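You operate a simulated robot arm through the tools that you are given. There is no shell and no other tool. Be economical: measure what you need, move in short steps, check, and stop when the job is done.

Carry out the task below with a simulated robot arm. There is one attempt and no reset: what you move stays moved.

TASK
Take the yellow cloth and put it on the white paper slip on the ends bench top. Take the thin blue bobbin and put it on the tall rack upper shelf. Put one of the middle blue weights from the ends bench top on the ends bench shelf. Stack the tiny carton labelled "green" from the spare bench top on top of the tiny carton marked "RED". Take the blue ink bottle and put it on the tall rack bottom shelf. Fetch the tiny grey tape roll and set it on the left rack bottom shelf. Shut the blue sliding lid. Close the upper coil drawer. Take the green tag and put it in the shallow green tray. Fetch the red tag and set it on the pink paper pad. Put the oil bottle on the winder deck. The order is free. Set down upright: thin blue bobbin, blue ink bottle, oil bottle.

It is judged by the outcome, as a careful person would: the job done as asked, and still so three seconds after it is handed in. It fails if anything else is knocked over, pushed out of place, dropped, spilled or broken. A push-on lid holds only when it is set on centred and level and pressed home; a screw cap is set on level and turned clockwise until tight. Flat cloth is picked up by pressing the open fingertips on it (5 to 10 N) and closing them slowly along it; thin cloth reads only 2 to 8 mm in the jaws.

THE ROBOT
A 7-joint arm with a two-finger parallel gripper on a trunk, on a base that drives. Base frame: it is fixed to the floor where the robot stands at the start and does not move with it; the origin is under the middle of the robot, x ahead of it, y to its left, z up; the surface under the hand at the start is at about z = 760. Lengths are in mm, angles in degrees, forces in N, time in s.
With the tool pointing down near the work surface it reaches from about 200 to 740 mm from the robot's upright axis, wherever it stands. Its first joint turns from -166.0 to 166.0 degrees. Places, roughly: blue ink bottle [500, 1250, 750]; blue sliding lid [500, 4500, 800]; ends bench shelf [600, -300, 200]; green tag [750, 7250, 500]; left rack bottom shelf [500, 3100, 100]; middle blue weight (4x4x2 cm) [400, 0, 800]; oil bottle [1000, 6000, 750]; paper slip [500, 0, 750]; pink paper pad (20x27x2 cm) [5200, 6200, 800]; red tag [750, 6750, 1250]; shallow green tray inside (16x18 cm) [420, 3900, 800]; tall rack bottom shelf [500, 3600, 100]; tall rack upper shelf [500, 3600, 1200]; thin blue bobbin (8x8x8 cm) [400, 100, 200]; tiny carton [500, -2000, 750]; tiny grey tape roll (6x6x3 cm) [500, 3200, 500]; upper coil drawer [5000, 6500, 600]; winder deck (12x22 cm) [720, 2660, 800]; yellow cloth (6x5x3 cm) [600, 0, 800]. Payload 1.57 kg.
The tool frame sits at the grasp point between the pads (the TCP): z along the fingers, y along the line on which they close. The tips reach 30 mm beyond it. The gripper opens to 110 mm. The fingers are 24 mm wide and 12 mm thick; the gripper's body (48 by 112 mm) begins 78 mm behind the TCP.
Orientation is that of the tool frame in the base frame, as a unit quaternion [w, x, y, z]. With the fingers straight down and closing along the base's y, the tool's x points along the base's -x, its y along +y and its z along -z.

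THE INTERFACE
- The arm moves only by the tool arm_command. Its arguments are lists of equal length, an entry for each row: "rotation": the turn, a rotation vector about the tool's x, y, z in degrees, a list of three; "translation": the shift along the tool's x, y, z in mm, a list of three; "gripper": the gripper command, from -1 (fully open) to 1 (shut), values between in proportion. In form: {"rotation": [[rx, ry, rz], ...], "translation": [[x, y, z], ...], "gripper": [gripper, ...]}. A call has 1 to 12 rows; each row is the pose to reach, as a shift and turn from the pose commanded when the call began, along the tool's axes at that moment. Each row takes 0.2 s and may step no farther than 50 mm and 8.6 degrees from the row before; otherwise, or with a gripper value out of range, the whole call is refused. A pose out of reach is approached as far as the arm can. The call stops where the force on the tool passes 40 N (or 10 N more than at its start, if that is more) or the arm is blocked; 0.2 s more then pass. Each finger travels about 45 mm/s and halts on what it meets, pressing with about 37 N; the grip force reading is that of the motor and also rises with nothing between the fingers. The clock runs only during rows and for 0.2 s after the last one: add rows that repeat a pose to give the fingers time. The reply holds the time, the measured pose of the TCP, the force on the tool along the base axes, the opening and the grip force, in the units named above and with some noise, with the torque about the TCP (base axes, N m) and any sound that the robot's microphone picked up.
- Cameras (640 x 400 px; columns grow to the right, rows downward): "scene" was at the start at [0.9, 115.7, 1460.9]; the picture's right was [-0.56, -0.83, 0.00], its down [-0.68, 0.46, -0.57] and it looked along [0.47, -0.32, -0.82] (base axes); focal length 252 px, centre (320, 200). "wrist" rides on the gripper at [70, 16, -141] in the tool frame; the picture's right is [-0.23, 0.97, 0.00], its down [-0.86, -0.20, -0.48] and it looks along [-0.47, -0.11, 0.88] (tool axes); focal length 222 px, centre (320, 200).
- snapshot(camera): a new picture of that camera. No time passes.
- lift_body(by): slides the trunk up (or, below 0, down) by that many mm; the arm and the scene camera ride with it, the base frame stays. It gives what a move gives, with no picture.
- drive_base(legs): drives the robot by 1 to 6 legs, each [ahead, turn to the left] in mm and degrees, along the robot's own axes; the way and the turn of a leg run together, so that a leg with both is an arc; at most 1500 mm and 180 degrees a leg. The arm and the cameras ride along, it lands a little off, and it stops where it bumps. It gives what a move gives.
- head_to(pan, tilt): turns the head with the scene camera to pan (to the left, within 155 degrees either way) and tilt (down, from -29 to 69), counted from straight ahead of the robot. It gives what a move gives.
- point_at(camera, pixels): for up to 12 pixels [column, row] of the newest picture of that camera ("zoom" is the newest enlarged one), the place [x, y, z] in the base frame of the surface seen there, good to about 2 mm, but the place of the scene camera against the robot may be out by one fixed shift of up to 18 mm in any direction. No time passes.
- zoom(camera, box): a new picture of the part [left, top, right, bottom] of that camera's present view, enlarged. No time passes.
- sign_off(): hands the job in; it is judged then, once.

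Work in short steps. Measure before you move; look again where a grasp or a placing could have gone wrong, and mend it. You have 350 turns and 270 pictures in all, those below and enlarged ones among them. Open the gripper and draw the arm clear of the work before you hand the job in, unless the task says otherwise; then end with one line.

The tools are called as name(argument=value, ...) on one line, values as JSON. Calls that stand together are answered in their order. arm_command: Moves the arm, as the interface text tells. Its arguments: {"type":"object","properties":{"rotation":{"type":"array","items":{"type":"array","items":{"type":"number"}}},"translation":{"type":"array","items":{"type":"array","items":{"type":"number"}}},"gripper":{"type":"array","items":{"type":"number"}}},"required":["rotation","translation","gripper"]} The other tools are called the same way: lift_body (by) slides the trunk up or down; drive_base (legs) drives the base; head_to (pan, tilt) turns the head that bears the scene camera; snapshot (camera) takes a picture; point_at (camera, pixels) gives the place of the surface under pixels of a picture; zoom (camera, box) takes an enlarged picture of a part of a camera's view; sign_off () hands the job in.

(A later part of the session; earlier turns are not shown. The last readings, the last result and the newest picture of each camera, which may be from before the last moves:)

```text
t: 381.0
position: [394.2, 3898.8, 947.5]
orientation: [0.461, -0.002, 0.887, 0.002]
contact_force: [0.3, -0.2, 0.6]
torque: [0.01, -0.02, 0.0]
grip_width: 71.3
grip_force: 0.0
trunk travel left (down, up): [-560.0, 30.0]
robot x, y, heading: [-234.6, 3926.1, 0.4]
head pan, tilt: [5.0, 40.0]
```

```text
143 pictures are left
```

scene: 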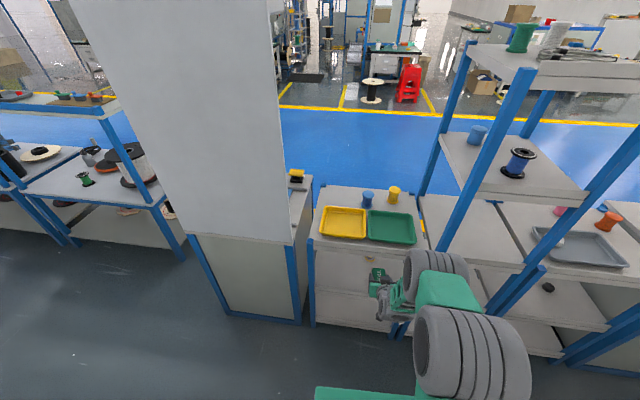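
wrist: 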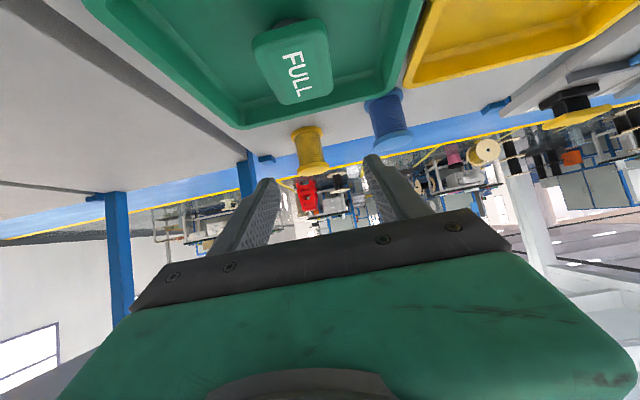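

The green tag rests in the green tray. Now to the lane side; I back off, and drive north to go round the last table.

drive_base(legs=[[-220, 0], [0, 86], [1500, 0], [1500, 0], [1000, 0]])

head_to(pan=-30, tilt=25)

snapshot(camera="scene")

```text
t: 405.5
position: [-361.3, 8612.7, 947.9]
orientation: [0.329, -0.621, 0.634, 0.323]
contact_force: [-0.2, 0.4, -0.7]
torque: [-0.02, -0.02, 0.0]
grip_width: 71.5
grip_force: 0.1
trunk travel left (down, up): [-560.0, 30.0]
robot x, y, heading: [-404.2, 7978.7, 89.2]
head pan, tilt: [5.0, 40.0]
```

```text
t: 406.5
position: [-361.4, 8611.3, 947.7]
orientation: [0.33, -0.621, 0.634, 0.323]
contact_force: [0.5, 0.2, -0.4]
torque: [0.01, 0.0, 0.0]
grip_width: 71.4
grip_force: 0.1
trunk travel left (down, up): [-560.0, 30.0]
robot x, y, heading: [-408.5, 7975.7, 88.9]
head pan, tilt: [-30.0, 25.0]
```

```text
142 pictures are left
```

scene: 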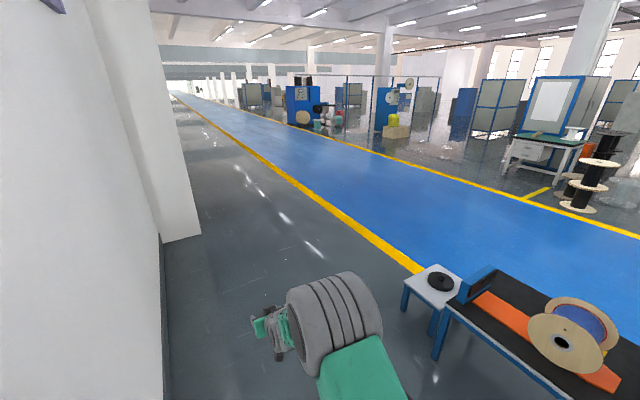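

Open beyond the small stand. Measure its extents and lane lines.

point_at(camera="scene", pixels=[[402, 290], [432, 265], [462, 280], [350, 235], [500, 190], [190, 230], [405, 310]])

```text
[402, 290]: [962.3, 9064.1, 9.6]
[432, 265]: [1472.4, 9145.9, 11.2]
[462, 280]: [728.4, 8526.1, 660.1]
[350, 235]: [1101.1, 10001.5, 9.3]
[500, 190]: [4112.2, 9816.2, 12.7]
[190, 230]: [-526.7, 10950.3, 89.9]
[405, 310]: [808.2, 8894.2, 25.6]
```

The red tag is easy from this aisle; fetch it first. Turn back and go to y≈6810 facing the table, then raise.

drive_base(legs=[[0, 180], [1150, 0], [0, 91]])

lift_body(by=30)

head_to(pan=0, tilt=25)

snapshot(camera="scene")

```text
t: 409.5
position: [-788.2, 8482.1, 949.0]
orientation: [-0.205, 0.806, -0.371, -0.414]
contact_force: [23.7, 9.0, 4.3]
torque: [0.11, 0.01, -0.46]
grip_width: 50.3
grip_force: 0.0
trunk travel left (down, up): [-560.0, 30.0]
robot x, y, heading: [-403.9, 7978.2, 131.5]
head pan, tilt: [-30.0, 25.0]
stopped in leg 1: the force on the tool passed its limit at 53 N (the readings are from after the stop); the commanded pose is now the measured one
```

```text
t: 410.2
position: [-784.7, 8477.0, 967.7]
orientation: [-0.201, 0.812, -0.372, -0.402]
contact_force: [12.1, 9.4, -1.7]
torque: [0.13, -0.22, -0.46]
grip_width: 57.8
grip_force: 0.0
trunk travel left (down, up): [-590.0, 0.0]
robot x, y, heading: [-405.1, 7974.1, 131.4]
head pan, tilt: [-30.0, 25.0]
stopped: the force on the tool passed its limit at 44 N (the readings are from after the stop); the commanded pose is now the measured one
```

```text
t: 411.1
position: [-786.9, 8475.7, 968.9]
orientation: [-0.198, 0.813, -0.369, -0.404]
contact_force: [17.2, 8.6, 0.5]
torque: [0.1, -0.15, -0.34]
grip_width: 54.6
grip_force: 0.1
trunk travel left (down, up): [-590.0, 0.0]
robot x, y, heading: [-403.9, 7980.9, 131.5]
head pan, tilt: [0.0, 25.0]
```

```text
141 pictures are left
```

scene: 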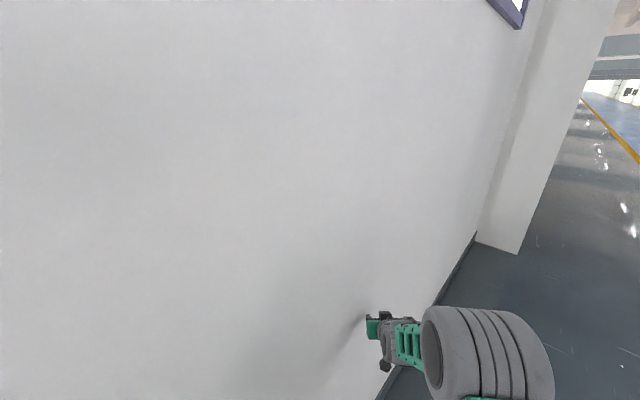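

The hand touched the wall because I turned the wrong way. I turn back to the right, fully around that side instead.

drive_base(legs=[[0, -42]])

snapshot(camera="wrist")

```text
t: 413.5
position: [-346.6, 8603.4, 967.8]
orientation: [0.334, -0.62, 0.642, 0.303]
contact_force: [0.0, -0.7, -0.2]
torque: [0.0, 0.0, -0.01]
grip_width: 71.4
grip_force: 0.0
trunk travel left (down, up): [-590.0, 0.0]
robot x, y, heading: [-404.6, 7978.5, 88.8]
head pan, tilt: [0.0, 25.0]
```

```text
140 pictures are left
```

wrist: 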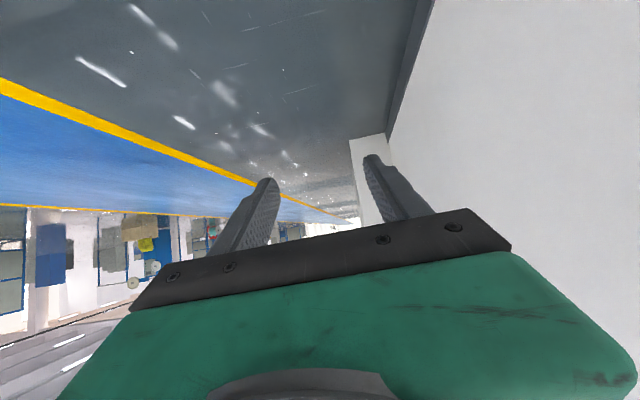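

All fine. Simply reverse 1170 and turn right to face the table.

drive_base(legs=[[-1165, 0], [0, -88.8]])

snapshot(camera="scene")

```text
t: 423.3
position: [189.3, 6754.7, 967.8]
orientation: [0.449, 0.009, 0.893, -0.018]
contact_force: [-0.5, -0.3, 0.4]
torque: [0.0, 0.02, -0.04]
grip_width: 71.3
grip_force: 0.2
trunk travel left (down, up): [-590.0, 0.0]
robot x, y, heading: [-434.3, 6801.5, -0.8]
head pan, tilt: [0.0, 25.0]
```

```text
139 pictures are left
```

scene: 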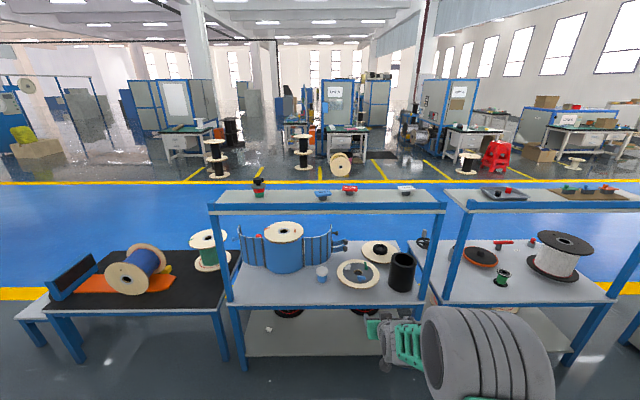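

Raise the hand ~310 mm to look over the top shelf.

arm_command(rotation=[[-1, -0.8, 0], [-2.3, -1.6, 0], [-2.3, -1.6, 0], [-2.3, -1.6, 0], [-2.3, -1.6, 0], [-2.3, -1.6, 0], [-2.3, -1.6, 0], [-2.3, -1.6, 0]], translation=[[-35, 0, -26], [-71, 0, -53], [-107, 0, -79], [-142, 0, -106], [-178, 0, -132], [-213, 0, -158], [-249, 0, -185], [-249, 0, -185]], gripper=[-0.3, -0.3, -0.3, -0.3, -0.3, -0.3, -0.3, -0.3])

drive_base(legs=[[0, 0.8], [300, 0]])

snapshot(camera="wrist")

```text
t: 425.1
position: [188.9, 6761.8, 1279.3]
orientation: [0.462, -0.001, 0.887, 0.0]
contact_force: [0.2, -0.3, 0.0]
torque: [0.01, -0.01, 0.08]
grip_width: 71.6
grip_force: 0.0
trunk travel left (down, up): [-590.0, 0.0]
robot x, y, heading: [-434.3, 6805.3, -0.6]
head pan, tilt: [0.0, 25.0]
```

```text
t: 427.5
position: [496.5, 6775.9, 1279.2]
orientation: [0.462, -0.009, 0.887, 0.004]
contact_force: [0.1, 0.5, 0.6]
torque: [0.01, 0.02, 0.03]
grip_width: 71.6
grip_force: 0.1
trunk travel left (down, up): [-590.0, 0.0]
robot x, y, heading: [-130.1, 6804.8, 0.3]
head pan, tilt: [0.0, 25.0]
```

```text
138 pictures are left
```

wrist: 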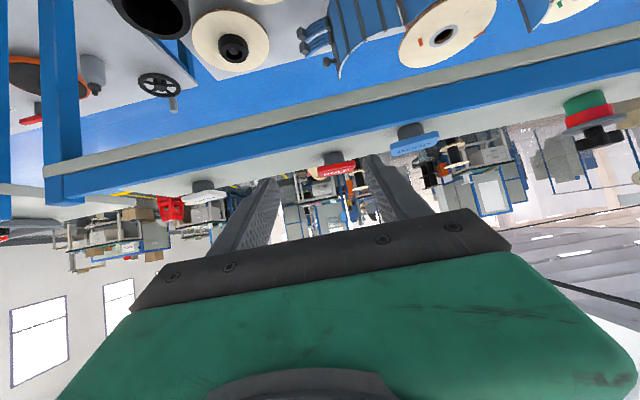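

zoom(camera="wrist", box=[290, 130, 380, 190])

point_at(camera="zoom", pixels=[[330, 260], [200, 270], [465, 240], [330, 295], [310, 180], [260, 185], [350, 180], [210, 310], [460, 265], [300, 210], [350, 210]])

point_at(camera="wrist", pixels=[[320, 120], [310, 160], [270, 150], [400, 100], [300, 135]])

```text
6.67 times, centred on (335, 160) of wrist
```

zoom: 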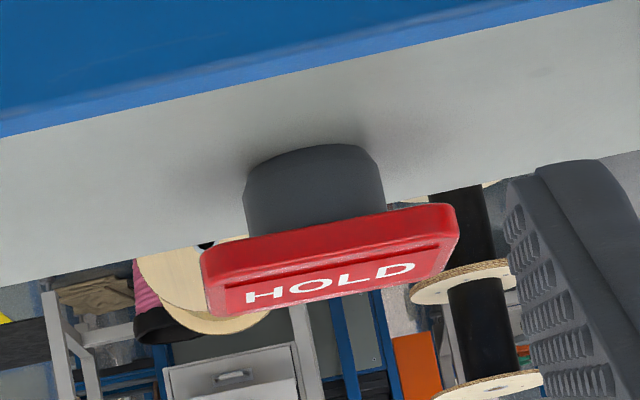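

```text
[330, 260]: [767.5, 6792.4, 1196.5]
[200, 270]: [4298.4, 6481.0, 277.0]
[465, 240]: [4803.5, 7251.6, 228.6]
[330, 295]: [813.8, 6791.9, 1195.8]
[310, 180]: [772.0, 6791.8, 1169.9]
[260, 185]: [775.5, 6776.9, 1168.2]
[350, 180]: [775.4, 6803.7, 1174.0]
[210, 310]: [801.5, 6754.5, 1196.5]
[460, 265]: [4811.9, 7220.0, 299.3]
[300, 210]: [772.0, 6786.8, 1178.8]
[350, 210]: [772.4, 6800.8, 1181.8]
```

```text
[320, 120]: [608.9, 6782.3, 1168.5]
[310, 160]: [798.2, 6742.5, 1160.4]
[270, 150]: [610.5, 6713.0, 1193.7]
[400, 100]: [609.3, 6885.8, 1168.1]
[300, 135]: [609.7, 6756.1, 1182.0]
```

Plate: x 765–815, y 6755–6828, z 1186–1196; front beam top ≈1195. Drive in 275 at height, open fingers.

drive_base(legs=[[275, 0]])

arm_command(rotation=[[0, 0, 0], [0, 0, 0], [0, 0, 0]], translation=[[0, 6, 0], [0, 12, 0], [0, 12, 0]], gripper=[-0.7, -1, -1])

snapshot(camera="wrist")

```text
t: 429.4
position: [773.9, 6773.8, 1279.5]
orientation: [0.462, -0.009, 0.887, 0.004]
contact_force: [-0.5, -0.7, 0.1]
torque: [0.01, 0.0, 0.02]
grip_width: 71.9
grip_force: 0.1
trunk travel left (down, up): [-590.0, 0.0]
robot x, y, heading: [148.5, 6808.3, 0.1]
head pan, tilt: [0.0, 25.0]
```

```text
t: 430.2
position: [773.4, 6786.7, 1278.9]
orientation: [0.462, -0.008, 0.887, 0.003]
contact_force: [-0.3, -0.2, 0.5]
torque: [0.01, 0.03, -0.01]
grip_width: 110.1
grip_force: 0.0
trunk travel left (down, up): [-590.0, 0.0]
robot x, y, heading: [147.7, 6810.4, 0.3]
head pan, tilt: [0.0, 25.0]
```

```text
136 pictures are left
```

wrist: 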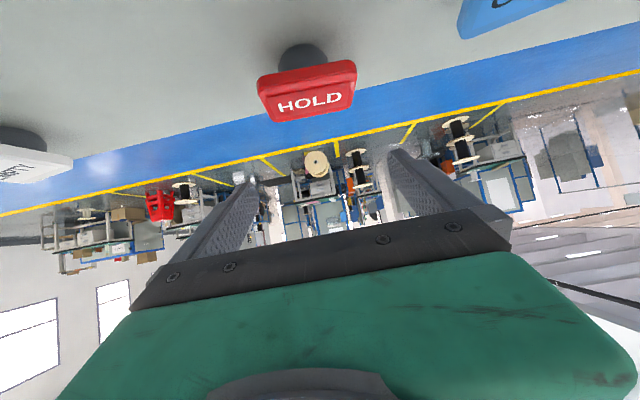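

point_at(camera="wrist", pixels=[[308, 95], [262, 85], [353, 70], [272, 118], [350, 105], [310, 114], [308, 78], [300, 50]])

```text
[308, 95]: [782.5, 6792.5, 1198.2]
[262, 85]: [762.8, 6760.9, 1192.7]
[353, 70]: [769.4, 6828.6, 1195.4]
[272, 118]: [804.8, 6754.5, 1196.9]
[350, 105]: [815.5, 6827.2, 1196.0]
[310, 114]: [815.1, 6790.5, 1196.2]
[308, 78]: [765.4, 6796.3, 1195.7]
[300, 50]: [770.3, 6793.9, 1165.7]
```

Plate centre (790,6793), yaw ≈ −6.5°. Yaw the hand to match, descend, close.

arm_command(rotation=[[2.6, 0, 1.8], [5.3, 0, 3.7], [5.3, 0, 3.7], [5.3, 0, 3.7], [5.3, 0, 3.7], [5.3, 0, 3.7], [5.3, 0, 3.7], [5.3, 0, 3.7], [5.3, 0, 3.7]], translation=[[18, 4, 14], [36, 8, 28], [53, 8, 41], [58.9, 8, 45], [58.9, 8, 45], [58.9, 8, 45], [58.9, 8, 45], [58.9, 8, 45], [58.9, 8, 45]], gripper=[-1, -1, -1, -1, -1, -0.5, 0, 0.3, 0.3])

snapshot(camera="wrist")

```text
t: 432.2
position: [775.8, 6795.3, 1202.6]
orientation: [0.462, 0.042, 0.886, -0.023]
contact_force: [0.7, 0.9, 0.4]
torque: [0.01, -0.01, 0.03]
grip_width: 77.0
grip_force: 29.1
trunk travel left (down, up): [-590.0, 0.0]
robot x, y, heading: [147.7, 6805.2, 0.1]
head pan, tilt: [0.0, 25.0]
```

```text
135 pictures are left
```

wrist: 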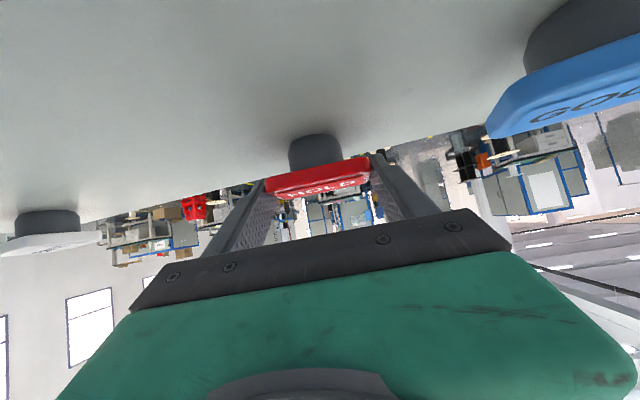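

Gripped at 77 mm. Lift 80 and drive back.

arm_command(rotation=[[0, 0, 0], [0, 0, 0], [0, 0, 0], [0, 0, 0]], translation=[[-20, 0, -14], [-43, 0, -30], [-65.5, 0, -46], [-65.5, 0, -46]], gripper=[0.3, 0.3, 0.3, 0.3])

snapshot(camera="wrist")

drive_base(legs=[[-450, 0]])

```text
t: 433.2
position: [774.9, 6794.1, 1284.3]
orientation: [0.462, 0.042, 0.886, -0.022]
contact_force: [-0.1, -0.1, -0.6]
torque: [0.01, 0.02, -0.02]
grip_width: 76.7
grip_force: 36.6
trunk travel left (down, up): [-590.0, 0.0]
robot x, y, heading: [145.9, 6806.3, 0.4]
head pan, tilt: [0.0, 25.0]
```

```text
134 pictures are left
```

wrist: 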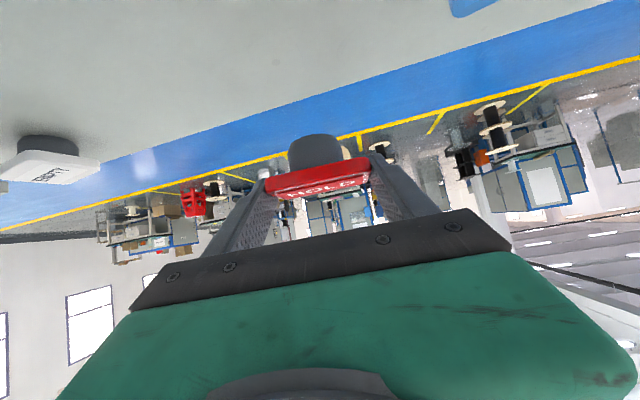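

```text
t: 435.9
position: [325.6, 6797.4, 1284.2]
orientation: [0.462, 0.038, 0.886, -0.02]
contact_force: [-1.2, -0.1, -0.7]
torque: [0.01, -0.02, -0.01]
grip_width: 76.8
grip_force: 37.0
trunk travel left (down, up): [-590.0, 0.0]
robot x, y, heading: [-300.4, 6801.8, 1.0]
head pan, tilt: [0.0, 25.0]
```

Red tag held. Drive round the north end into the lane.

drive_base(legs=[[0, 89], [1350, 0], [1300, 0], [0, -90], [1500, 0], [1200, 0]])

head_to(pan=-45, tilt=20)

snapshot(camera="scene")

```text
t: 469.3
position: [3036.6, 9435.2, 1284.4]
orientation: [0.461, 0.061, 0.885, -0.032]
contact_force: [0.4, 0.3, -0.2]
torque: [-0.01, 0.01, 0.02]
grip_width: 77.0
grip_force: 36.9
trunk travel left (down, up): [-590.0, 0.0]
robot x, y, heading: [2412.0, 9472.1, -2.0]
head pan, tilt: [0.0, 25.0]
```

```text
t: 470.5
position: [3036.3, 9434.9, 1284.0]
orientation: [0.462, 0.062, 0.884, -0.033]
contact_force: [0.4, -0.4, -0.5]
torque: [-0.02, 0.01, 0.01]
grip_width: 76.7
grip_force: 36.5
trunk travel left (down, up): [-590.0, 0.0]
robot x, y, heading: [2412.6, 9473.1, -1.9]
head pan, tilt: [-45.0, 20.0]
```

```text
133 pictures are left
```

scene: 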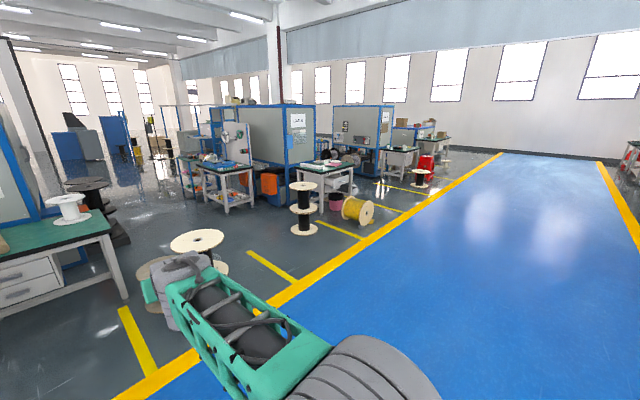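

Measure the pad's bench, and the spools near it.

point_at(camera="scene", pixels=[[318, 165], [305, 230], [357, 212], [335, 200], [300, 185], [198, 242], [418, 178], [350, 190], [255, 200]])

zoom(camera="scene", box=[270, 130, 390, 240])

```text
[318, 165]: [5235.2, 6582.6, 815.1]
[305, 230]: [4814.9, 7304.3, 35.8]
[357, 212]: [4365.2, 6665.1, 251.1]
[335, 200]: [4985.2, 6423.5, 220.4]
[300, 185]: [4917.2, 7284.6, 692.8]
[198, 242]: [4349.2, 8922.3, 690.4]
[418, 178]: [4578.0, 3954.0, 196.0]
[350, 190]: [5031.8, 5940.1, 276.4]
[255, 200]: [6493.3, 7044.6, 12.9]
```

```text
3.64 times, centred on (330, 185) of scene
```

zoom: 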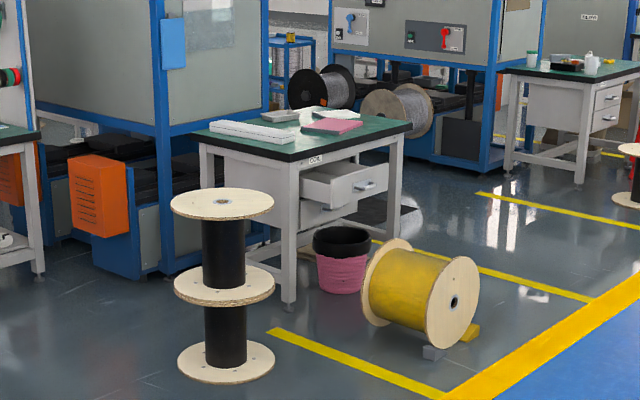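

The bench's upper drawer is open toward −x, with a yellow spool and pink bin in front. Drive to about (3500,6050) in the lane and look closer.

drive_base(legs=[[0, -70], [1500, 0], [1500, 0], [560, 0], [0, 72]])

head_to(pan=5, tilt=25)

snapshot(camera="scene")

```text
t: 494.1
position: [4213.3, 6047.8, 1283.6]
orientation: [0.462, 0.041, 0.886, -0.022]
contact_force: [-0.1, 0.2, 0.1]
torque: [-0.02, 0.03, 0.01]
grip_width: 76.9
grip_force: 37.0
trunk travel left (down, up): [-590.0, 0.0]
robot x, y, heading: [3585.6, 6059.2, 0.3]
head pan, tilt: [-45.0, 20.0]
```

```text
t: 495.2
position: [4212.5, 6047.4, 1284.5]
orientation: [0.462, 0.041, 0.886, -0.022]
contact_force: [0.4, 0.4, -0.8]
torque: [0.03, 0.0, 0.0]
grip_width: 76.9
grip_force: 36.9
trunk travel left (down, up): [-590.0, 0.0]
robot x, y, heading: [3580.3, 6055.3, 0.4]
head pan, tilt: [5.0, 25.0]
```

```text
131 pictures are left
```

scene: 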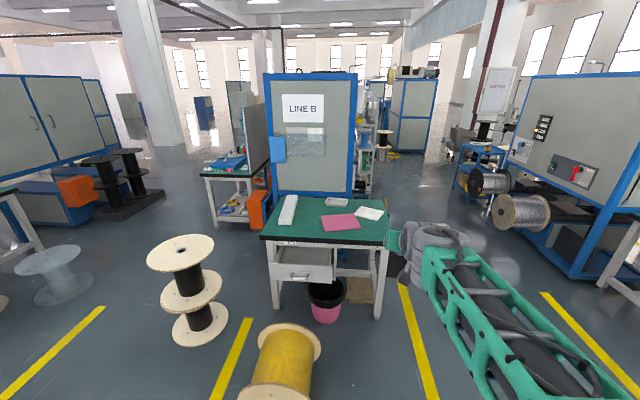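

point_at(camera="scene", pixels=[[340, 222], [322, 218], [360, 217], [358, 227], [322, 229], [300, 268], [300, 282], [270, 240], [385, 243], [325, 300], [280, 350], [268, 262]])

zoom(camera="scene", box=[250, 185, 410, 335])

```text
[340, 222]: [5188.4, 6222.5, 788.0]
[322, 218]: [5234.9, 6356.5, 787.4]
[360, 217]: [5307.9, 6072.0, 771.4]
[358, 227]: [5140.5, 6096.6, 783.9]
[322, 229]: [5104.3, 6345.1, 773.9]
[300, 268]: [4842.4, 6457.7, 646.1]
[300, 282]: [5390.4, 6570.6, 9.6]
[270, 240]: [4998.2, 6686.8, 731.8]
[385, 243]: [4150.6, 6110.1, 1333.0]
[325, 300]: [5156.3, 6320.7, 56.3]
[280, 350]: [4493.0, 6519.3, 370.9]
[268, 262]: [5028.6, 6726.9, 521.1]
```

```text
2.67 times, centred on (330, 260) of scene
```

zoom: 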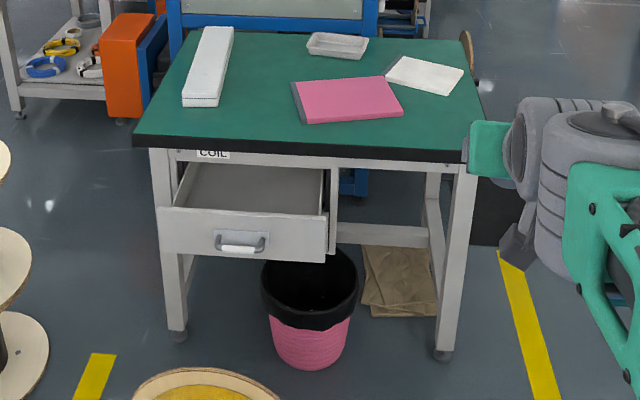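

Measure the yellow spool extents and pad more exactly.

point_at(camera="scene", pixels=[[318, 350], [312, 365], [290, 328], [262, 330], [245, 395], [300, 395], [205, 330], [380, 300], [340, 212], [322, 240]])

point_at(camera="zoom", pixels=[[295, 84], [380, 78], [402, 113], [308, 121], [345, 100], [470, 160], [160, 135], [210, 240], [320, 245], [240, 248], [163, 225], [178, 160]])

```text
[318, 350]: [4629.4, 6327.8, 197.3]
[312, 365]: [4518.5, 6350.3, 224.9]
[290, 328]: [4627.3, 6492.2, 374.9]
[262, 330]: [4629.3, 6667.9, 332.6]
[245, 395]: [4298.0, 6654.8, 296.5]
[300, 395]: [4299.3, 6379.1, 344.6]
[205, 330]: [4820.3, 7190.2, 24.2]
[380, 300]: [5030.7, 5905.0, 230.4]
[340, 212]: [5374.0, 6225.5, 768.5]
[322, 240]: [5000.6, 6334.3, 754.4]
```

```text
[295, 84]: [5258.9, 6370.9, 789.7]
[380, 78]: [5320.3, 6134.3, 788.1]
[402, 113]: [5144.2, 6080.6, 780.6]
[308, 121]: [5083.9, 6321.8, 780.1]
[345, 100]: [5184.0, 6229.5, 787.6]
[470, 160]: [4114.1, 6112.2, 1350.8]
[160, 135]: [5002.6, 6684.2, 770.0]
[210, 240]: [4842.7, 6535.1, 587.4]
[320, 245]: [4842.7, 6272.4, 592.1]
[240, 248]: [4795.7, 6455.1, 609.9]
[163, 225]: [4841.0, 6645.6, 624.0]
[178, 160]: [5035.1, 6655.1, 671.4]
```

Pad centre ≈ (5202,6227), z≈777. The spool occupies y 6328–6668, so I approach along y≈6060 and reach left. Drive forward 960 at height.

drive_base(legs=[[955, 0]])

arm_command(rotation=[[0, 0, 0], [0, 0, 0], [0, 0, 0], [0, 0, 0], [0, 0, 0], [0, 0, 0], [0, 0, 0], [0, 0, 0]], translation=[[20, 40, 14], [41, 80, 29], [62, 120, 43], [90, 150, 63], [123, 165, 86], [156, 170, 109], [188, 170, 132], [221, 170, 155]], gripper=[0.3, 0.3, 0.3, 0.3, 0.3, 0.3, 0.3, 0.3])

snapshot(camera="wrist")

```text
t: 498.8
position: [4904.5, 6055.0, 1282.8]
orientation: [0.461, 0.04, 0.886, -0.022]
contact_force: [2.9, -0.5, -1.8]
torque: [0.0, 0.04, 0.0]
grip_width: 77.0
grip_force: 37.6
trunk travel left (down, up): [-590.0, 0.0]
robot x, y, heading: [4274.9, 6060.3, 0.5]
head pan, tilt: [5.0, 25.0]
stopped in leg 1: the robot was blocked; the commanded pose is now the measured one
```

```text
t: 500.6
position: [4913.5, 6224.4, 1021.3]
orientation: [0.466, 0.041, 0.884, -0.021]
contact_force: [-0.8, 0.5, 0.2]
torque: [0.02, 0.02, 0.02]
grip_width: 76.8
grip_force: 37.3
trunk travel left (down, up): [-590.0, 0.0]
robot x, y, heading: [4274.3, 6066.2, 0.7]
head pan, tilt: [5.0, 25.0]
```

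```text
129 pictures are left
```

wrist: 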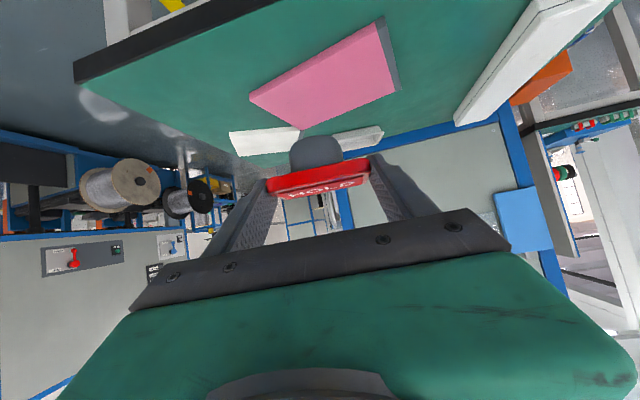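

The base was blocked at x=4275. Look down at the floor ahead to see what it met.

head_to(pan=15, tilt=60)

snapshot(camera="scene")

```text
t: 501.6
position: [4914.6, 6224.5, 1021.1]
orientation: [0.466, 0.04, 0.884, -0.021]
contact_force: [0.3, -0.4, -0.6]
torque: [-0.01, 0.02, 0.04]
grip_width: 76.4
grip_force: 37.2
trunk travel left (down, up): [-590.0, 0.0]
robot x, y, heading: [4275.8, 6064.8, 0.6]
head pan, tilt: [15.0, 60.0]
```

```text
128 pictures are left
```

scene: 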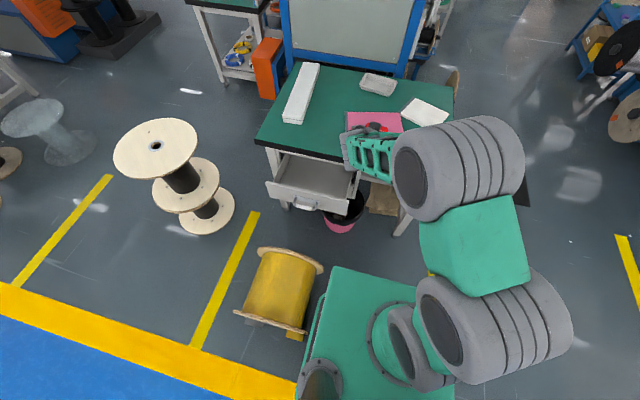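

The base's left edge is beside the spool's near flange. Check whether the spool moved.

zoom(camera="scene", box=[220, 230, 360, 390])

point_at(camera="scene", pixels=[[322, 268], [258, 250], [290, 252], [236, 314], [304, 333], [270, 325], [293, 337], [328, 272], [310, 325], [335, 268], [315, 345]])

```text
2.50 times, centred on (290, 310) of scene
```

zoom: 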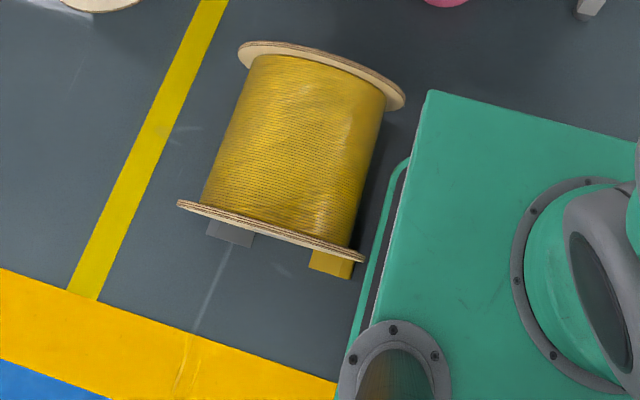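

```text
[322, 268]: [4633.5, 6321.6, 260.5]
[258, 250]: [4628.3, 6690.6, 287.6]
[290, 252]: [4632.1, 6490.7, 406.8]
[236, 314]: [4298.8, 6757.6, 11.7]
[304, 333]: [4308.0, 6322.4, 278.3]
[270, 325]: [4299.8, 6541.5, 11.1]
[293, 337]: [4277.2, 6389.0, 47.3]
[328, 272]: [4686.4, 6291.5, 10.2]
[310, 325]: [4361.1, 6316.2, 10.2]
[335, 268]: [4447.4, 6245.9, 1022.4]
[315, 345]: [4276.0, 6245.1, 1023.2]
```

point_at(camera="zoom", pixels=[[400, 165], [385, 210], [370, 270], [355, 330], [362, 262], [395, 250]])

```text
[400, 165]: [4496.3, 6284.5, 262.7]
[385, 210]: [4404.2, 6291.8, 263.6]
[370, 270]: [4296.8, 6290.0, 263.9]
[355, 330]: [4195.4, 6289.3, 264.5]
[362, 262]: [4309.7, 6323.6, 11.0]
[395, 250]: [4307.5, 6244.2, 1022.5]
```

Base half-width ≈227; the spool is unmoved but too close. I back 350 and re-approach ~80 mm further right.

drive_base(legs=[[-350, 0], [300, -15], [300, 15]])

snapshot(camera="scene")

snapshot(camera="wrist")

```text
t: 507.1
position: [5167.2, 6156.8, 1019.7]
orientation: [0.465, 0.036, 0.884, -0.019]
contact_force: [0.0, 0.7, -0.2]
torque: [-0.02, 0.02, -0.03]
grip_width: 76.8
grip_force: 36.6
trunk travel left (down, up): [-590.0, 0.0]
robot x, y, heading: [4529.1, 5990.3, 1.2]
head pan, tilt: [15.0, 60.0]
```

```text
126 pictures are left
```

scene: 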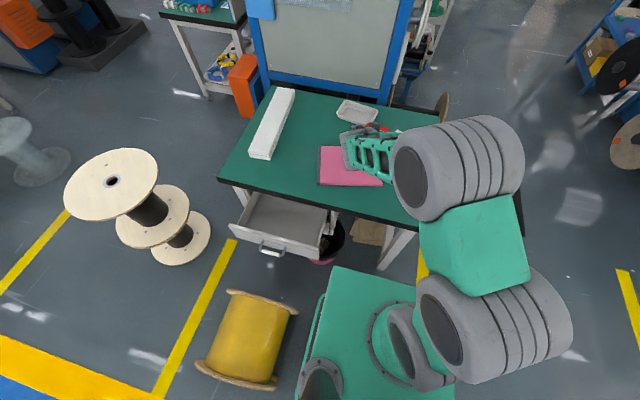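

```text
125 pictures are left
```

wrist: 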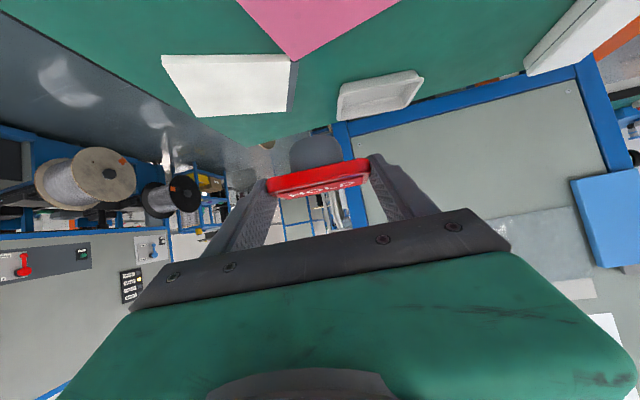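

Now over the bench. Move to above the pad centre (5190,6227), TCP z≈850.

arm_command(rotation=[[0, 0, 0], [0, 0, 0], [0, 0, 0], [0, 0, 0], [0, 0, 0], [0, 0, 0]], translation=[[5, 35, 15], [10, 70, 30], [42, 72, 52], [75, 72, 75], [107, 72, 98], [120, 72, 110]], gripper=[0.3, 0.3, 0.3, 0.3, 0.3, 0.3])

snapshot(camera="wrist")

point_at(camera="wrist", pixels=[[300, 90], [250, 60], [350, 80], [320, 50], [280, 120]])

```text
t: 508.5
position: [5195.1, 6226.6, 857.5]
orientation: [0.466, 0.037, 0.884, -0.019]
contact_force: [0.4, 0.2, -0.4]
torque: [0.0, 0.05, -0.02]
grip_width: 76.8
grip_force: 37.1
trunk travel left (down, up): [-590.0, 0.0]
robot x, y, heading: [4527.7, 5992.8, 1.1]
head pan, tilt: [15.0, 60.0]
```

```text
124 pictures are left
```

wrist: 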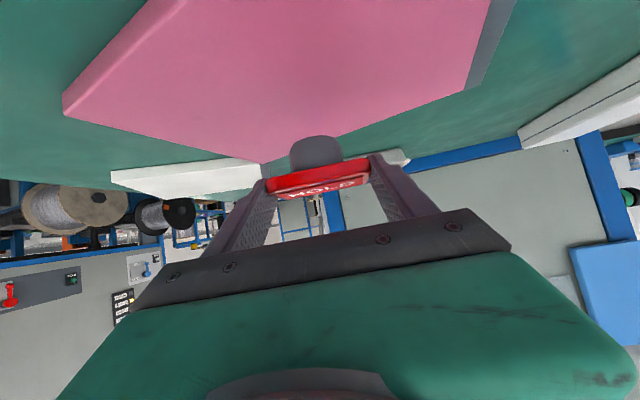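

```text
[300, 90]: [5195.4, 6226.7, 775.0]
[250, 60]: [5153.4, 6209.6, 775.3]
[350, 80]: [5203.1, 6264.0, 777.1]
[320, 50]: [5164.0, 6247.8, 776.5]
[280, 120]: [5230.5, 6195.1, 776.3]
```

Pad top 776. Lower 35, then nudge to contact.

arm_command(rotation=[[0, 0, 0], [0, 0, 0], [0, 0, 0]], translation=[[16, 0, 11], [27, 0, 19], [29, 0, 20.3]], gripper=[0.3, 0.3, 0.3])

arm_command(rotation=[[0, 0, 0], [0, 0, 0]], translation=[[1, 0, 0.7], [2, 0, 1.4]], gripper=[0.3, 0.3])

```text
t: 509.3
position: [5196.2, 6227.4, 822.8]
orientation: [0.466, 0.037, 0.884, -0.02]
contact_force: [-0.3, -0.2, -0.4]
torque: [0.0, 0.03, 0.0]
grip_width: 77.2
grip_force: 37.0
trunk travel left (down, up): [-590.0, 0.0]
robot x, y, heading: [4529.1, 5991.8, 1.2]
head pan, tilt: [15.0, 60.0]
```

```text
t: 509.9
position: [5193.3, 6227.5, 820.3]
orientation: [0.466, 0.037, 0.884, -0.019]
contact_force: [-0.3, -0.1, 0.2]
torque: [-0.02, 0.02, 0.03]
grip_width: 76.9
grip_force: 36.3
trunk travel left (down, up): [-590.0, 0.0]
robot x, y, heading: [4526.8, 5992.3, 1.0]
head pan, tilt: [15.0, 60.0]
```

arm_command(rotation=[[0, 0, 0], [0, 0, 0]], translation=[[0.8, 0, 0.6], [1.6, 0, 1.1]], gripper=[0.3, 0.3])

```text
t: 510.5
position: [5194.9, 6227.9, 820.5]
orientation: [0.468, 0.037, 0.883, -0.019]
contact_force: [-2.4, -2.2, 9.9]
torque: [-0.12, 0.04, -0.04]
grip_width: 76.7
grip_force: 36.7
trunk travel left (down, up): [-590.0, 0.0]
robot x, y, heading: [4527.7, 5991.4, 1.4]
head pan, tilt: [15.0, 60.0]
```

Contact. Release, rise and look.

arm_command(rotation=[[0, 0, 0], [0, 0, 0], [0, 0, 0], [0, 0, 0], [0, 0, 0], [0, 0, 0], [0, 0, 0], [0, 0, 0]], translation=[[0, 0, 0], [0, 0, 0], [0, 0, 0], [0, 0, 0], [-25, 0, -17], [-50, 0, -45], [-75, 0, -75], [-90, 0, -95]], gripper=[0.1, -0.3, -0.8, -0.8, -0.8, -0.8, -0.8, -0.8])

snapshot(camera="wrist")

```text
t: 512.3
position: [5165.4, 6233.3, 947.3]
orientation: [0.465, 0.036, 0.884, -0.02]
contact_force: [-0.1, -0.5, -0.1]
torque: [0.0, 0.0, 0.02]
grip_width: 99.1
grip_force: 0.0
trunk travel left (down, up): [-590.0, 0.0]
robot x, y, heading: [4525.0, 5989.4, 1.1]
head pan, tilt: [15.0, 60.0]
```

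```text
123 pictures are left
```

wrist: 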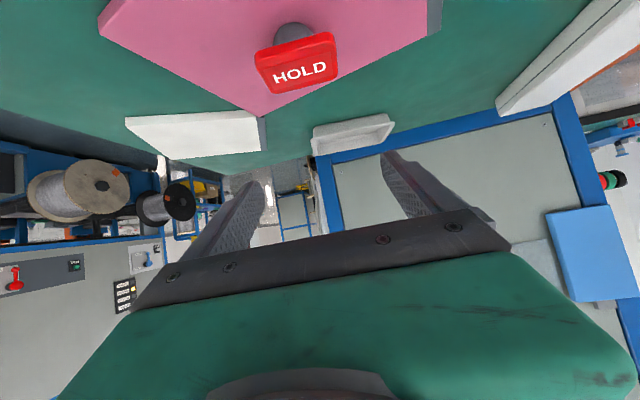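

Red tag lies on the pad. Next the drawer: back off 420, then close the gripper, lower and pitch the hand to push.

drive_base(legs=[[-420, 0]])

lift_body(by=-320)

arm_command(rotation=[[0, -5, 0], [0, -10, 0], [0, -15, 0], [0, -20, 0], [0, -20, 0]], translation=[[0, 30, 0], [0, 60, 0], [0, 90, 0], [0, 115, 0], [0, 115, 0]], gripper=[-0.4, 0.2, 0.7, 1, 1])

head_to(pan=20, tilt=35)

snapshot(camera="scene")

snapshot(camera="wrist")

```text
t: 515.0
position: [4743.3, 6220.2, 947.5]
orientation: [0.466, 0.043, 0.883, -0.023]
contact_force: [0.8, 0.4, 0.2]
torque: [-0.01, -0.01, 0.01]
grip_width: 99.0
grip_force: 0.1
trunk travel left (down, up): [-590.0, 0.0]
robot x, y, heading: [4105.4, 5984.5, 0.3]
head pan, tilt: [15.0, 60.0]
```

```text
t: 518.1
position: [4743.8, 6219.8, 626.6]
orientation: [0.466, 0.042, 0.883, -0.022]
contact_force: [0.3, 0.5, 0.8]
torque: [-0.05, 0.01, -0.03]
grip_width: 98.7
grip_force: 0.1
trunk travel left (down, up): [-270.0, 320.0]
robot x, y, heading: [4102.6, 5987.7, 0.1]
head pan, tilt: [15.0, 60.0]
```

```text
t: 519.3
position: [4754.5, 6333.7, 624.2]
orientation: [0.613, 0.037, 0.789, -0.029]
contact_force: [-1.2, -0.1, -0.1]
torque: [0.0, 0.0, 0.0]
grip_width: 0.1
grip_force: 0.2
trunk travel left (down, up): [-270.0, 320.0]
robot x, y, heading: [4100.0, 5983.3, 0.3]
head pan, tilt: [15.0, 60.0]
```

```text
t: 520.2
position: [4754.0, 6331.6, 625.7]
orientation: [0.612, 0.037, 0.79, -0.029]
contact_force: [0.0, 0.1, 0.2]
torque: [-0.01, 0.03, -0.04]
grip_width: 0.2
grip_force: 21.2
trunk travel left (down, up): [-270.0, 320.0]
robot x, y, heading: [4103.0, 5987.4, 0.3]
head pan, tilt: [20.0, 35.0]
```

```text
122 pictures are left
```

scene: 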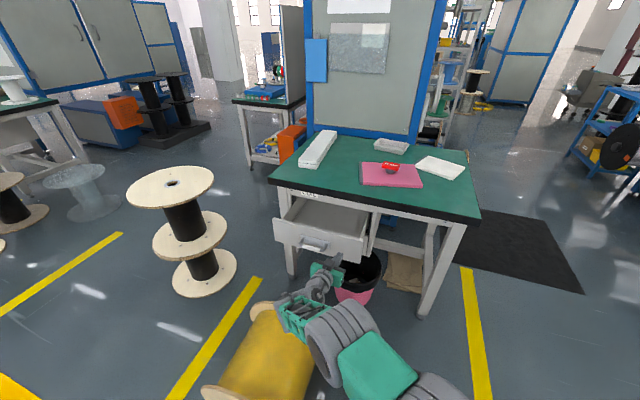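

```text
121 pictures are left
```

wrist: 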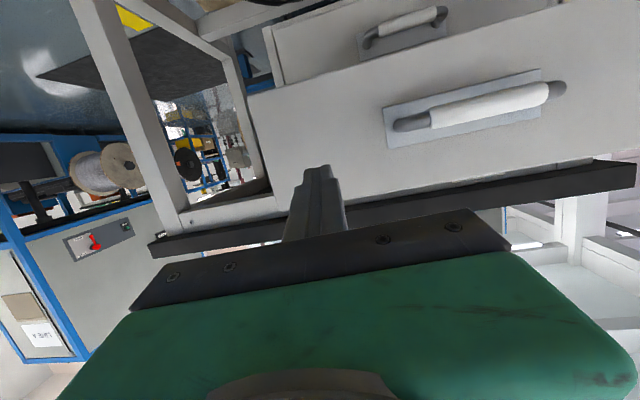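

The upper drawer's face is right before the fingers; measure where the fingers will touch.

point_at(camera="wrist", pixels=[[320, 150], [275, 110], [290, 190], [350, 170], [410, 125], [550, 90], [285, 30], [450, 190], [255, 95], [400, 195]])

```text
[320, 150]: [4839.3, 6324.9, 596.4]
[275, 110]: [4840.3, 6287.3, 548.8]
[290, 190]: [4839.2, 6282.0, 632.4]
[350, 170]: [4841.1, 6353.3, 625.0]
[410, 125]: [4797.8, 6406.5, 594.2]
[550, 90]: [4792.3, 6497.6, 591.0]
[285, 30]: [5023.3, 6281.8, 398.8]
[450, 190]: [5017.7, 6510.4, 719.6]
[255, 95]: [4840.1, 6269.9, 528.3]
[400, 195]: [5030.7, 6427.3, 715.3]
```

Face at x=4840; closed plane x≈5023 (like the lower drawer). Push by driving forward 230.

drive_base(legs=[[150, 0]])

drive_base(legs=[[80, 0]])

snapshot(camera="scene")

```text
t: 521.6
position: [4900.7, 6334.0, 625.3]
orientation: [0.612, 0.037, 0.79, -0.028]
contact_force: [-0.4, 0.2, -0.7]
torque: [0.02, 0.0, -0.01]
grip_width: 0.0
grip_force: 20.7
trunk travel left (down, up): [-270.0, 320.0]
robot x, y, heading: [4250.1, 5986.9, 0.4]
head pan, tilt: [20.0, 35.0]
```

```text
t: 522.6
position: [4978.5, 6336.5, 624.3]
orientation: [0.612, 0.036, 0.79, -0.028]
contact_force: [0.1, -0.2, -0.3]
torque: [-0.01, 0.01, 0.0]
grip_width: 0.0
grip_force: 21.1
trunk travel left (down, up): [-270.0, 320.0]
robot x, y, heading: [4327.5, 5988.0, 0.7]
head pan, tilt: [20.0, 35.0]
```

```text
120 pictures are left
```

scene: 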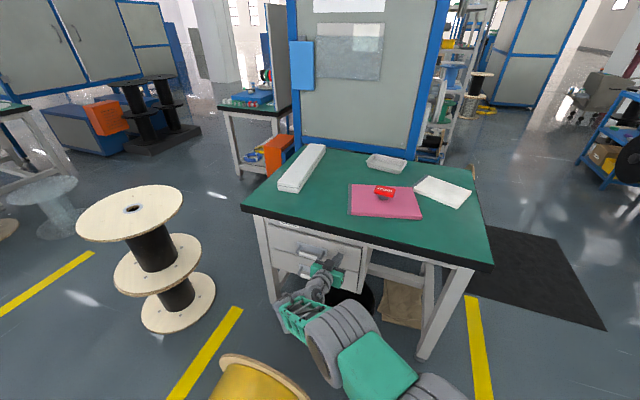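

Nearly shut (face ≈5007). Push on in small arm steps until it resists.

arm_command(rotation=[[0, 0, 0], [0, 0, 0], [0, 0, 0], [0, 0, 0], [0, 0, 0], [0, 0, 0]], translation=[[-1, 0, 4], [-2, 0, 8], [-3, 0, 12], [-4, 0, 16], [-5, 0, 20], [-6, 0, 24]], gripper=[1, 1, 1, 1, 1, 1])

snapshot(camera="wrist")

```text
t: 523.7
position: [4991.2, 6334.1, 624.7]
orientation: [0.612, 0.034, 0.79, -0.03]
contact_force: [-19.6, -8.4, 10.3]
torque: [0.17, -0.38, -0.1]
grip_width: 0.0
grip_force: 21.6
trunk travel left (down, up): [-270.0, 320.0]
robot x, y, heading: [4330.5, 5990.7, 0.5]
head pan, tilt: [20.0, 35.0]
stopped in row 5: the force on the tool passed its limit at 47 N (the readings are from after the stop); the commanded pose is now the measured one
```

```text
119 pictures are left
```

wrist: 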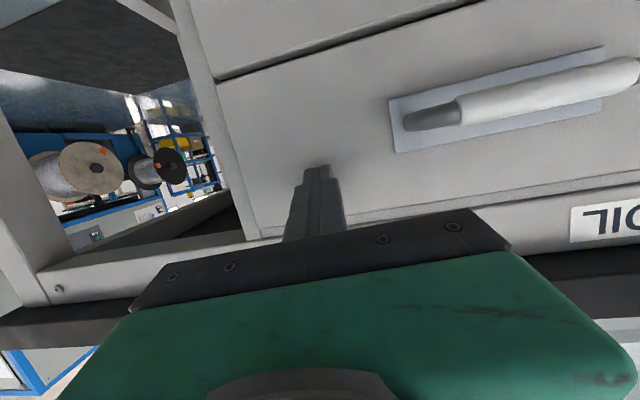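

It hit its stop. Verify flushness with the lower drawer.

point_at(camera="wrist", pixels=[[300, 100], [350, 140], [240, 110], [280, 50], [230, 40], [450, 180], [520, 60]])

drive_base(legs=[[-250, 0]])

snapshot(camera="scene")

```text
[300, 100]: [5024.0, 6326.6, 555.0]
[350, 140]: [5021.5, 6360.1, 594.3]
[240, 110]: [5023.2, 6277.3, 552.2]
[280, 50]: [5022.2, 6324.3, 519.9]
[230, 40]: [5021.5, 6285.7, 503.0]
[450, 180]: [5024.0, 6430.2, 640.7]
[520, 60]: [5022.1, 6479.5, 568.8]
```

```text
t: 525.5
position: [4746.3, 6329.3, 622.5]
orientation: [0.611, 0.036, 0.79, -0.032]
contact_force: [0.1, 0.8, 0.0]
torque: [0.06, 0.0, 0.01]
grip_width: 0.0
grip_force: 21.6
trunk travel left (down, up): [-270.0, 320.0]
robot x, y, heading: [4075.4, 5988.4, 0.5]
head pan, tilt: [20.0, 35.0]
```

```text
118 pictures are left
```

scene: 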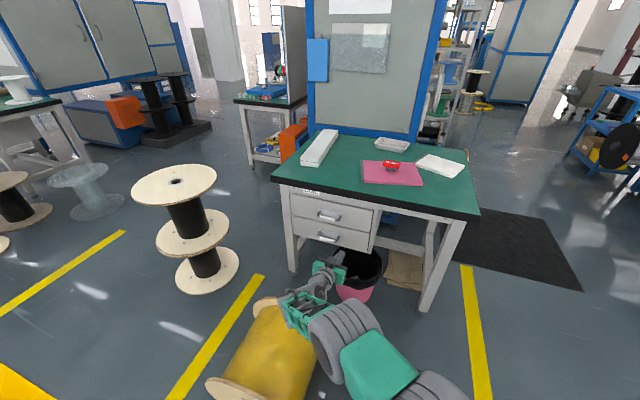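

Drawer shut flush. Back into the lane, raise the trunk and recentre the hand (pitch 55°).

drive_base(legs=[[-600, 0]])

lift_body(by=130)

arm_command(rotation=[[-0.7, 2.6, -0.3], [-1.3, 5.2, -0.5], [-2, 7.8, -0.8], [-2.6, 10.3, -1], [-3.3, 12.9, -1.3], [-4, 15.5, -1.5], [-4.6, 18, -1.8], [-5.2, 20.5, -2], [-5.2, 20.5, -2]], translation=[[-13, -43, -6], [-27, -86, -12], [-41, -129, -19], [-55, -172, -25], [-69, -215, -31], [-82, -258, -38], [-96, -301, -44], [-110, -344, -51], [-110, -344, -51]], gripper=[0.5, 0, -0.5, -1, -1, -1, -1, -1, -1])

```text
t: 528.9
position: [4139.1, 6331.4, 623.6]
orientation: [0.611, 0.029, 0.791, -0.026]
contact_force: [0.6, 0.7, 0.6]
torque: [0.0, -0.02, 0.02]
grip_width: 0.0
grip_force: 21.2
trunk travel left (down, up): [-270.0, 320.0]
robot x, y, heading: [3484.4, 5975.0, 1.4]
head pan, tilt: [20.0, 35.0]
```

```text
t: 530.5
position: [4139.9, 6331.8, 752.8]
orientation: [0.611, 0.03, 0.791, -0.027]
contact_force: [-0.8, 0.1, 1.0]
torque: [-0.02, -0.01, 0.0]
grip_width: 0.0
grip_force: 21.5
trunk travel left (down, up): [-400.0, 190.0]
robot x, y, heading: [3482.0, 5979.9, 1.6]
head pan, tilt: [20.0, 35.0]
```

```text
t: 532.5
position: [4092.2, 5988.5, 875.6]
orientation: [0.461, -0.009, 0.887, 0.005]
contact_force: [-0.5, -0.1, 0.5]
torque: [0.0, 0.02, -0.03]
grip_width: 110.1
grip_force: 0.1
trunk travel left (down, up): [-400.0, 190.0]
robot x, y, heading: [3481.2, 5976.4, 1.4]
head pan, tilt: [20.0, 35.0]
```

Turn around and cross the lane toward the oil bottle table at y≈6000.

drive_base(legs=[[0, 178.6], [1450, 0]])

head_to(pan=5, tilt=30)

snapshot(camera="scene")

```text
t: 546.6
position: [1477.7, 6087.5, 875.1]
orientation: [-0.015, 0.887, -0.029, -0.461]
contact_force: [0.6, 0.3, 0.1]
torque: [0.01, 0.0, 0.01]
grip_width: 110.1
grip_force: 0.1
trunk travel left (down, up): [-400.0, 190.0]
robot x, y, heading: [2088.7, 6044.7, 176.7]
head pan, tilt: [20.0, 35.0]
```

```text
t: 547.4
position: [1477.5, 6086.3, 874.3]
orientation: [-0.015, 0.887, -0.03, -0.46]
contact_force: [0.2, 0.0, 0.2]
torque: [0.02, 0.0, 0.01]
grip_width: 110.2
grip_force: 0.1
trunk travel left (down, up): [-400.0, 190.0]
robot x, y, heading: [2089.9, 6045.4, 176.3]
head pan, tilt: [5.0, 30.0]
```

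```text
117 pictures are left
```

scene: 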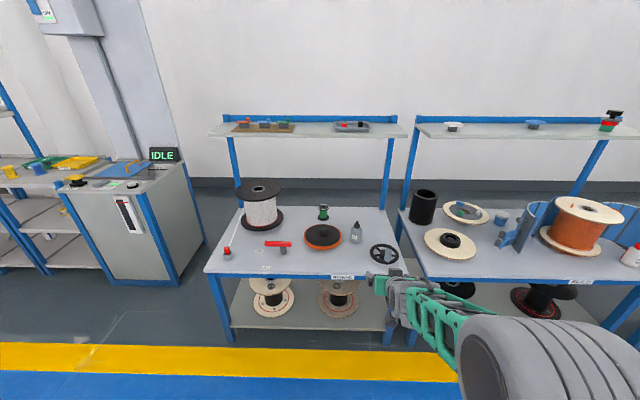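

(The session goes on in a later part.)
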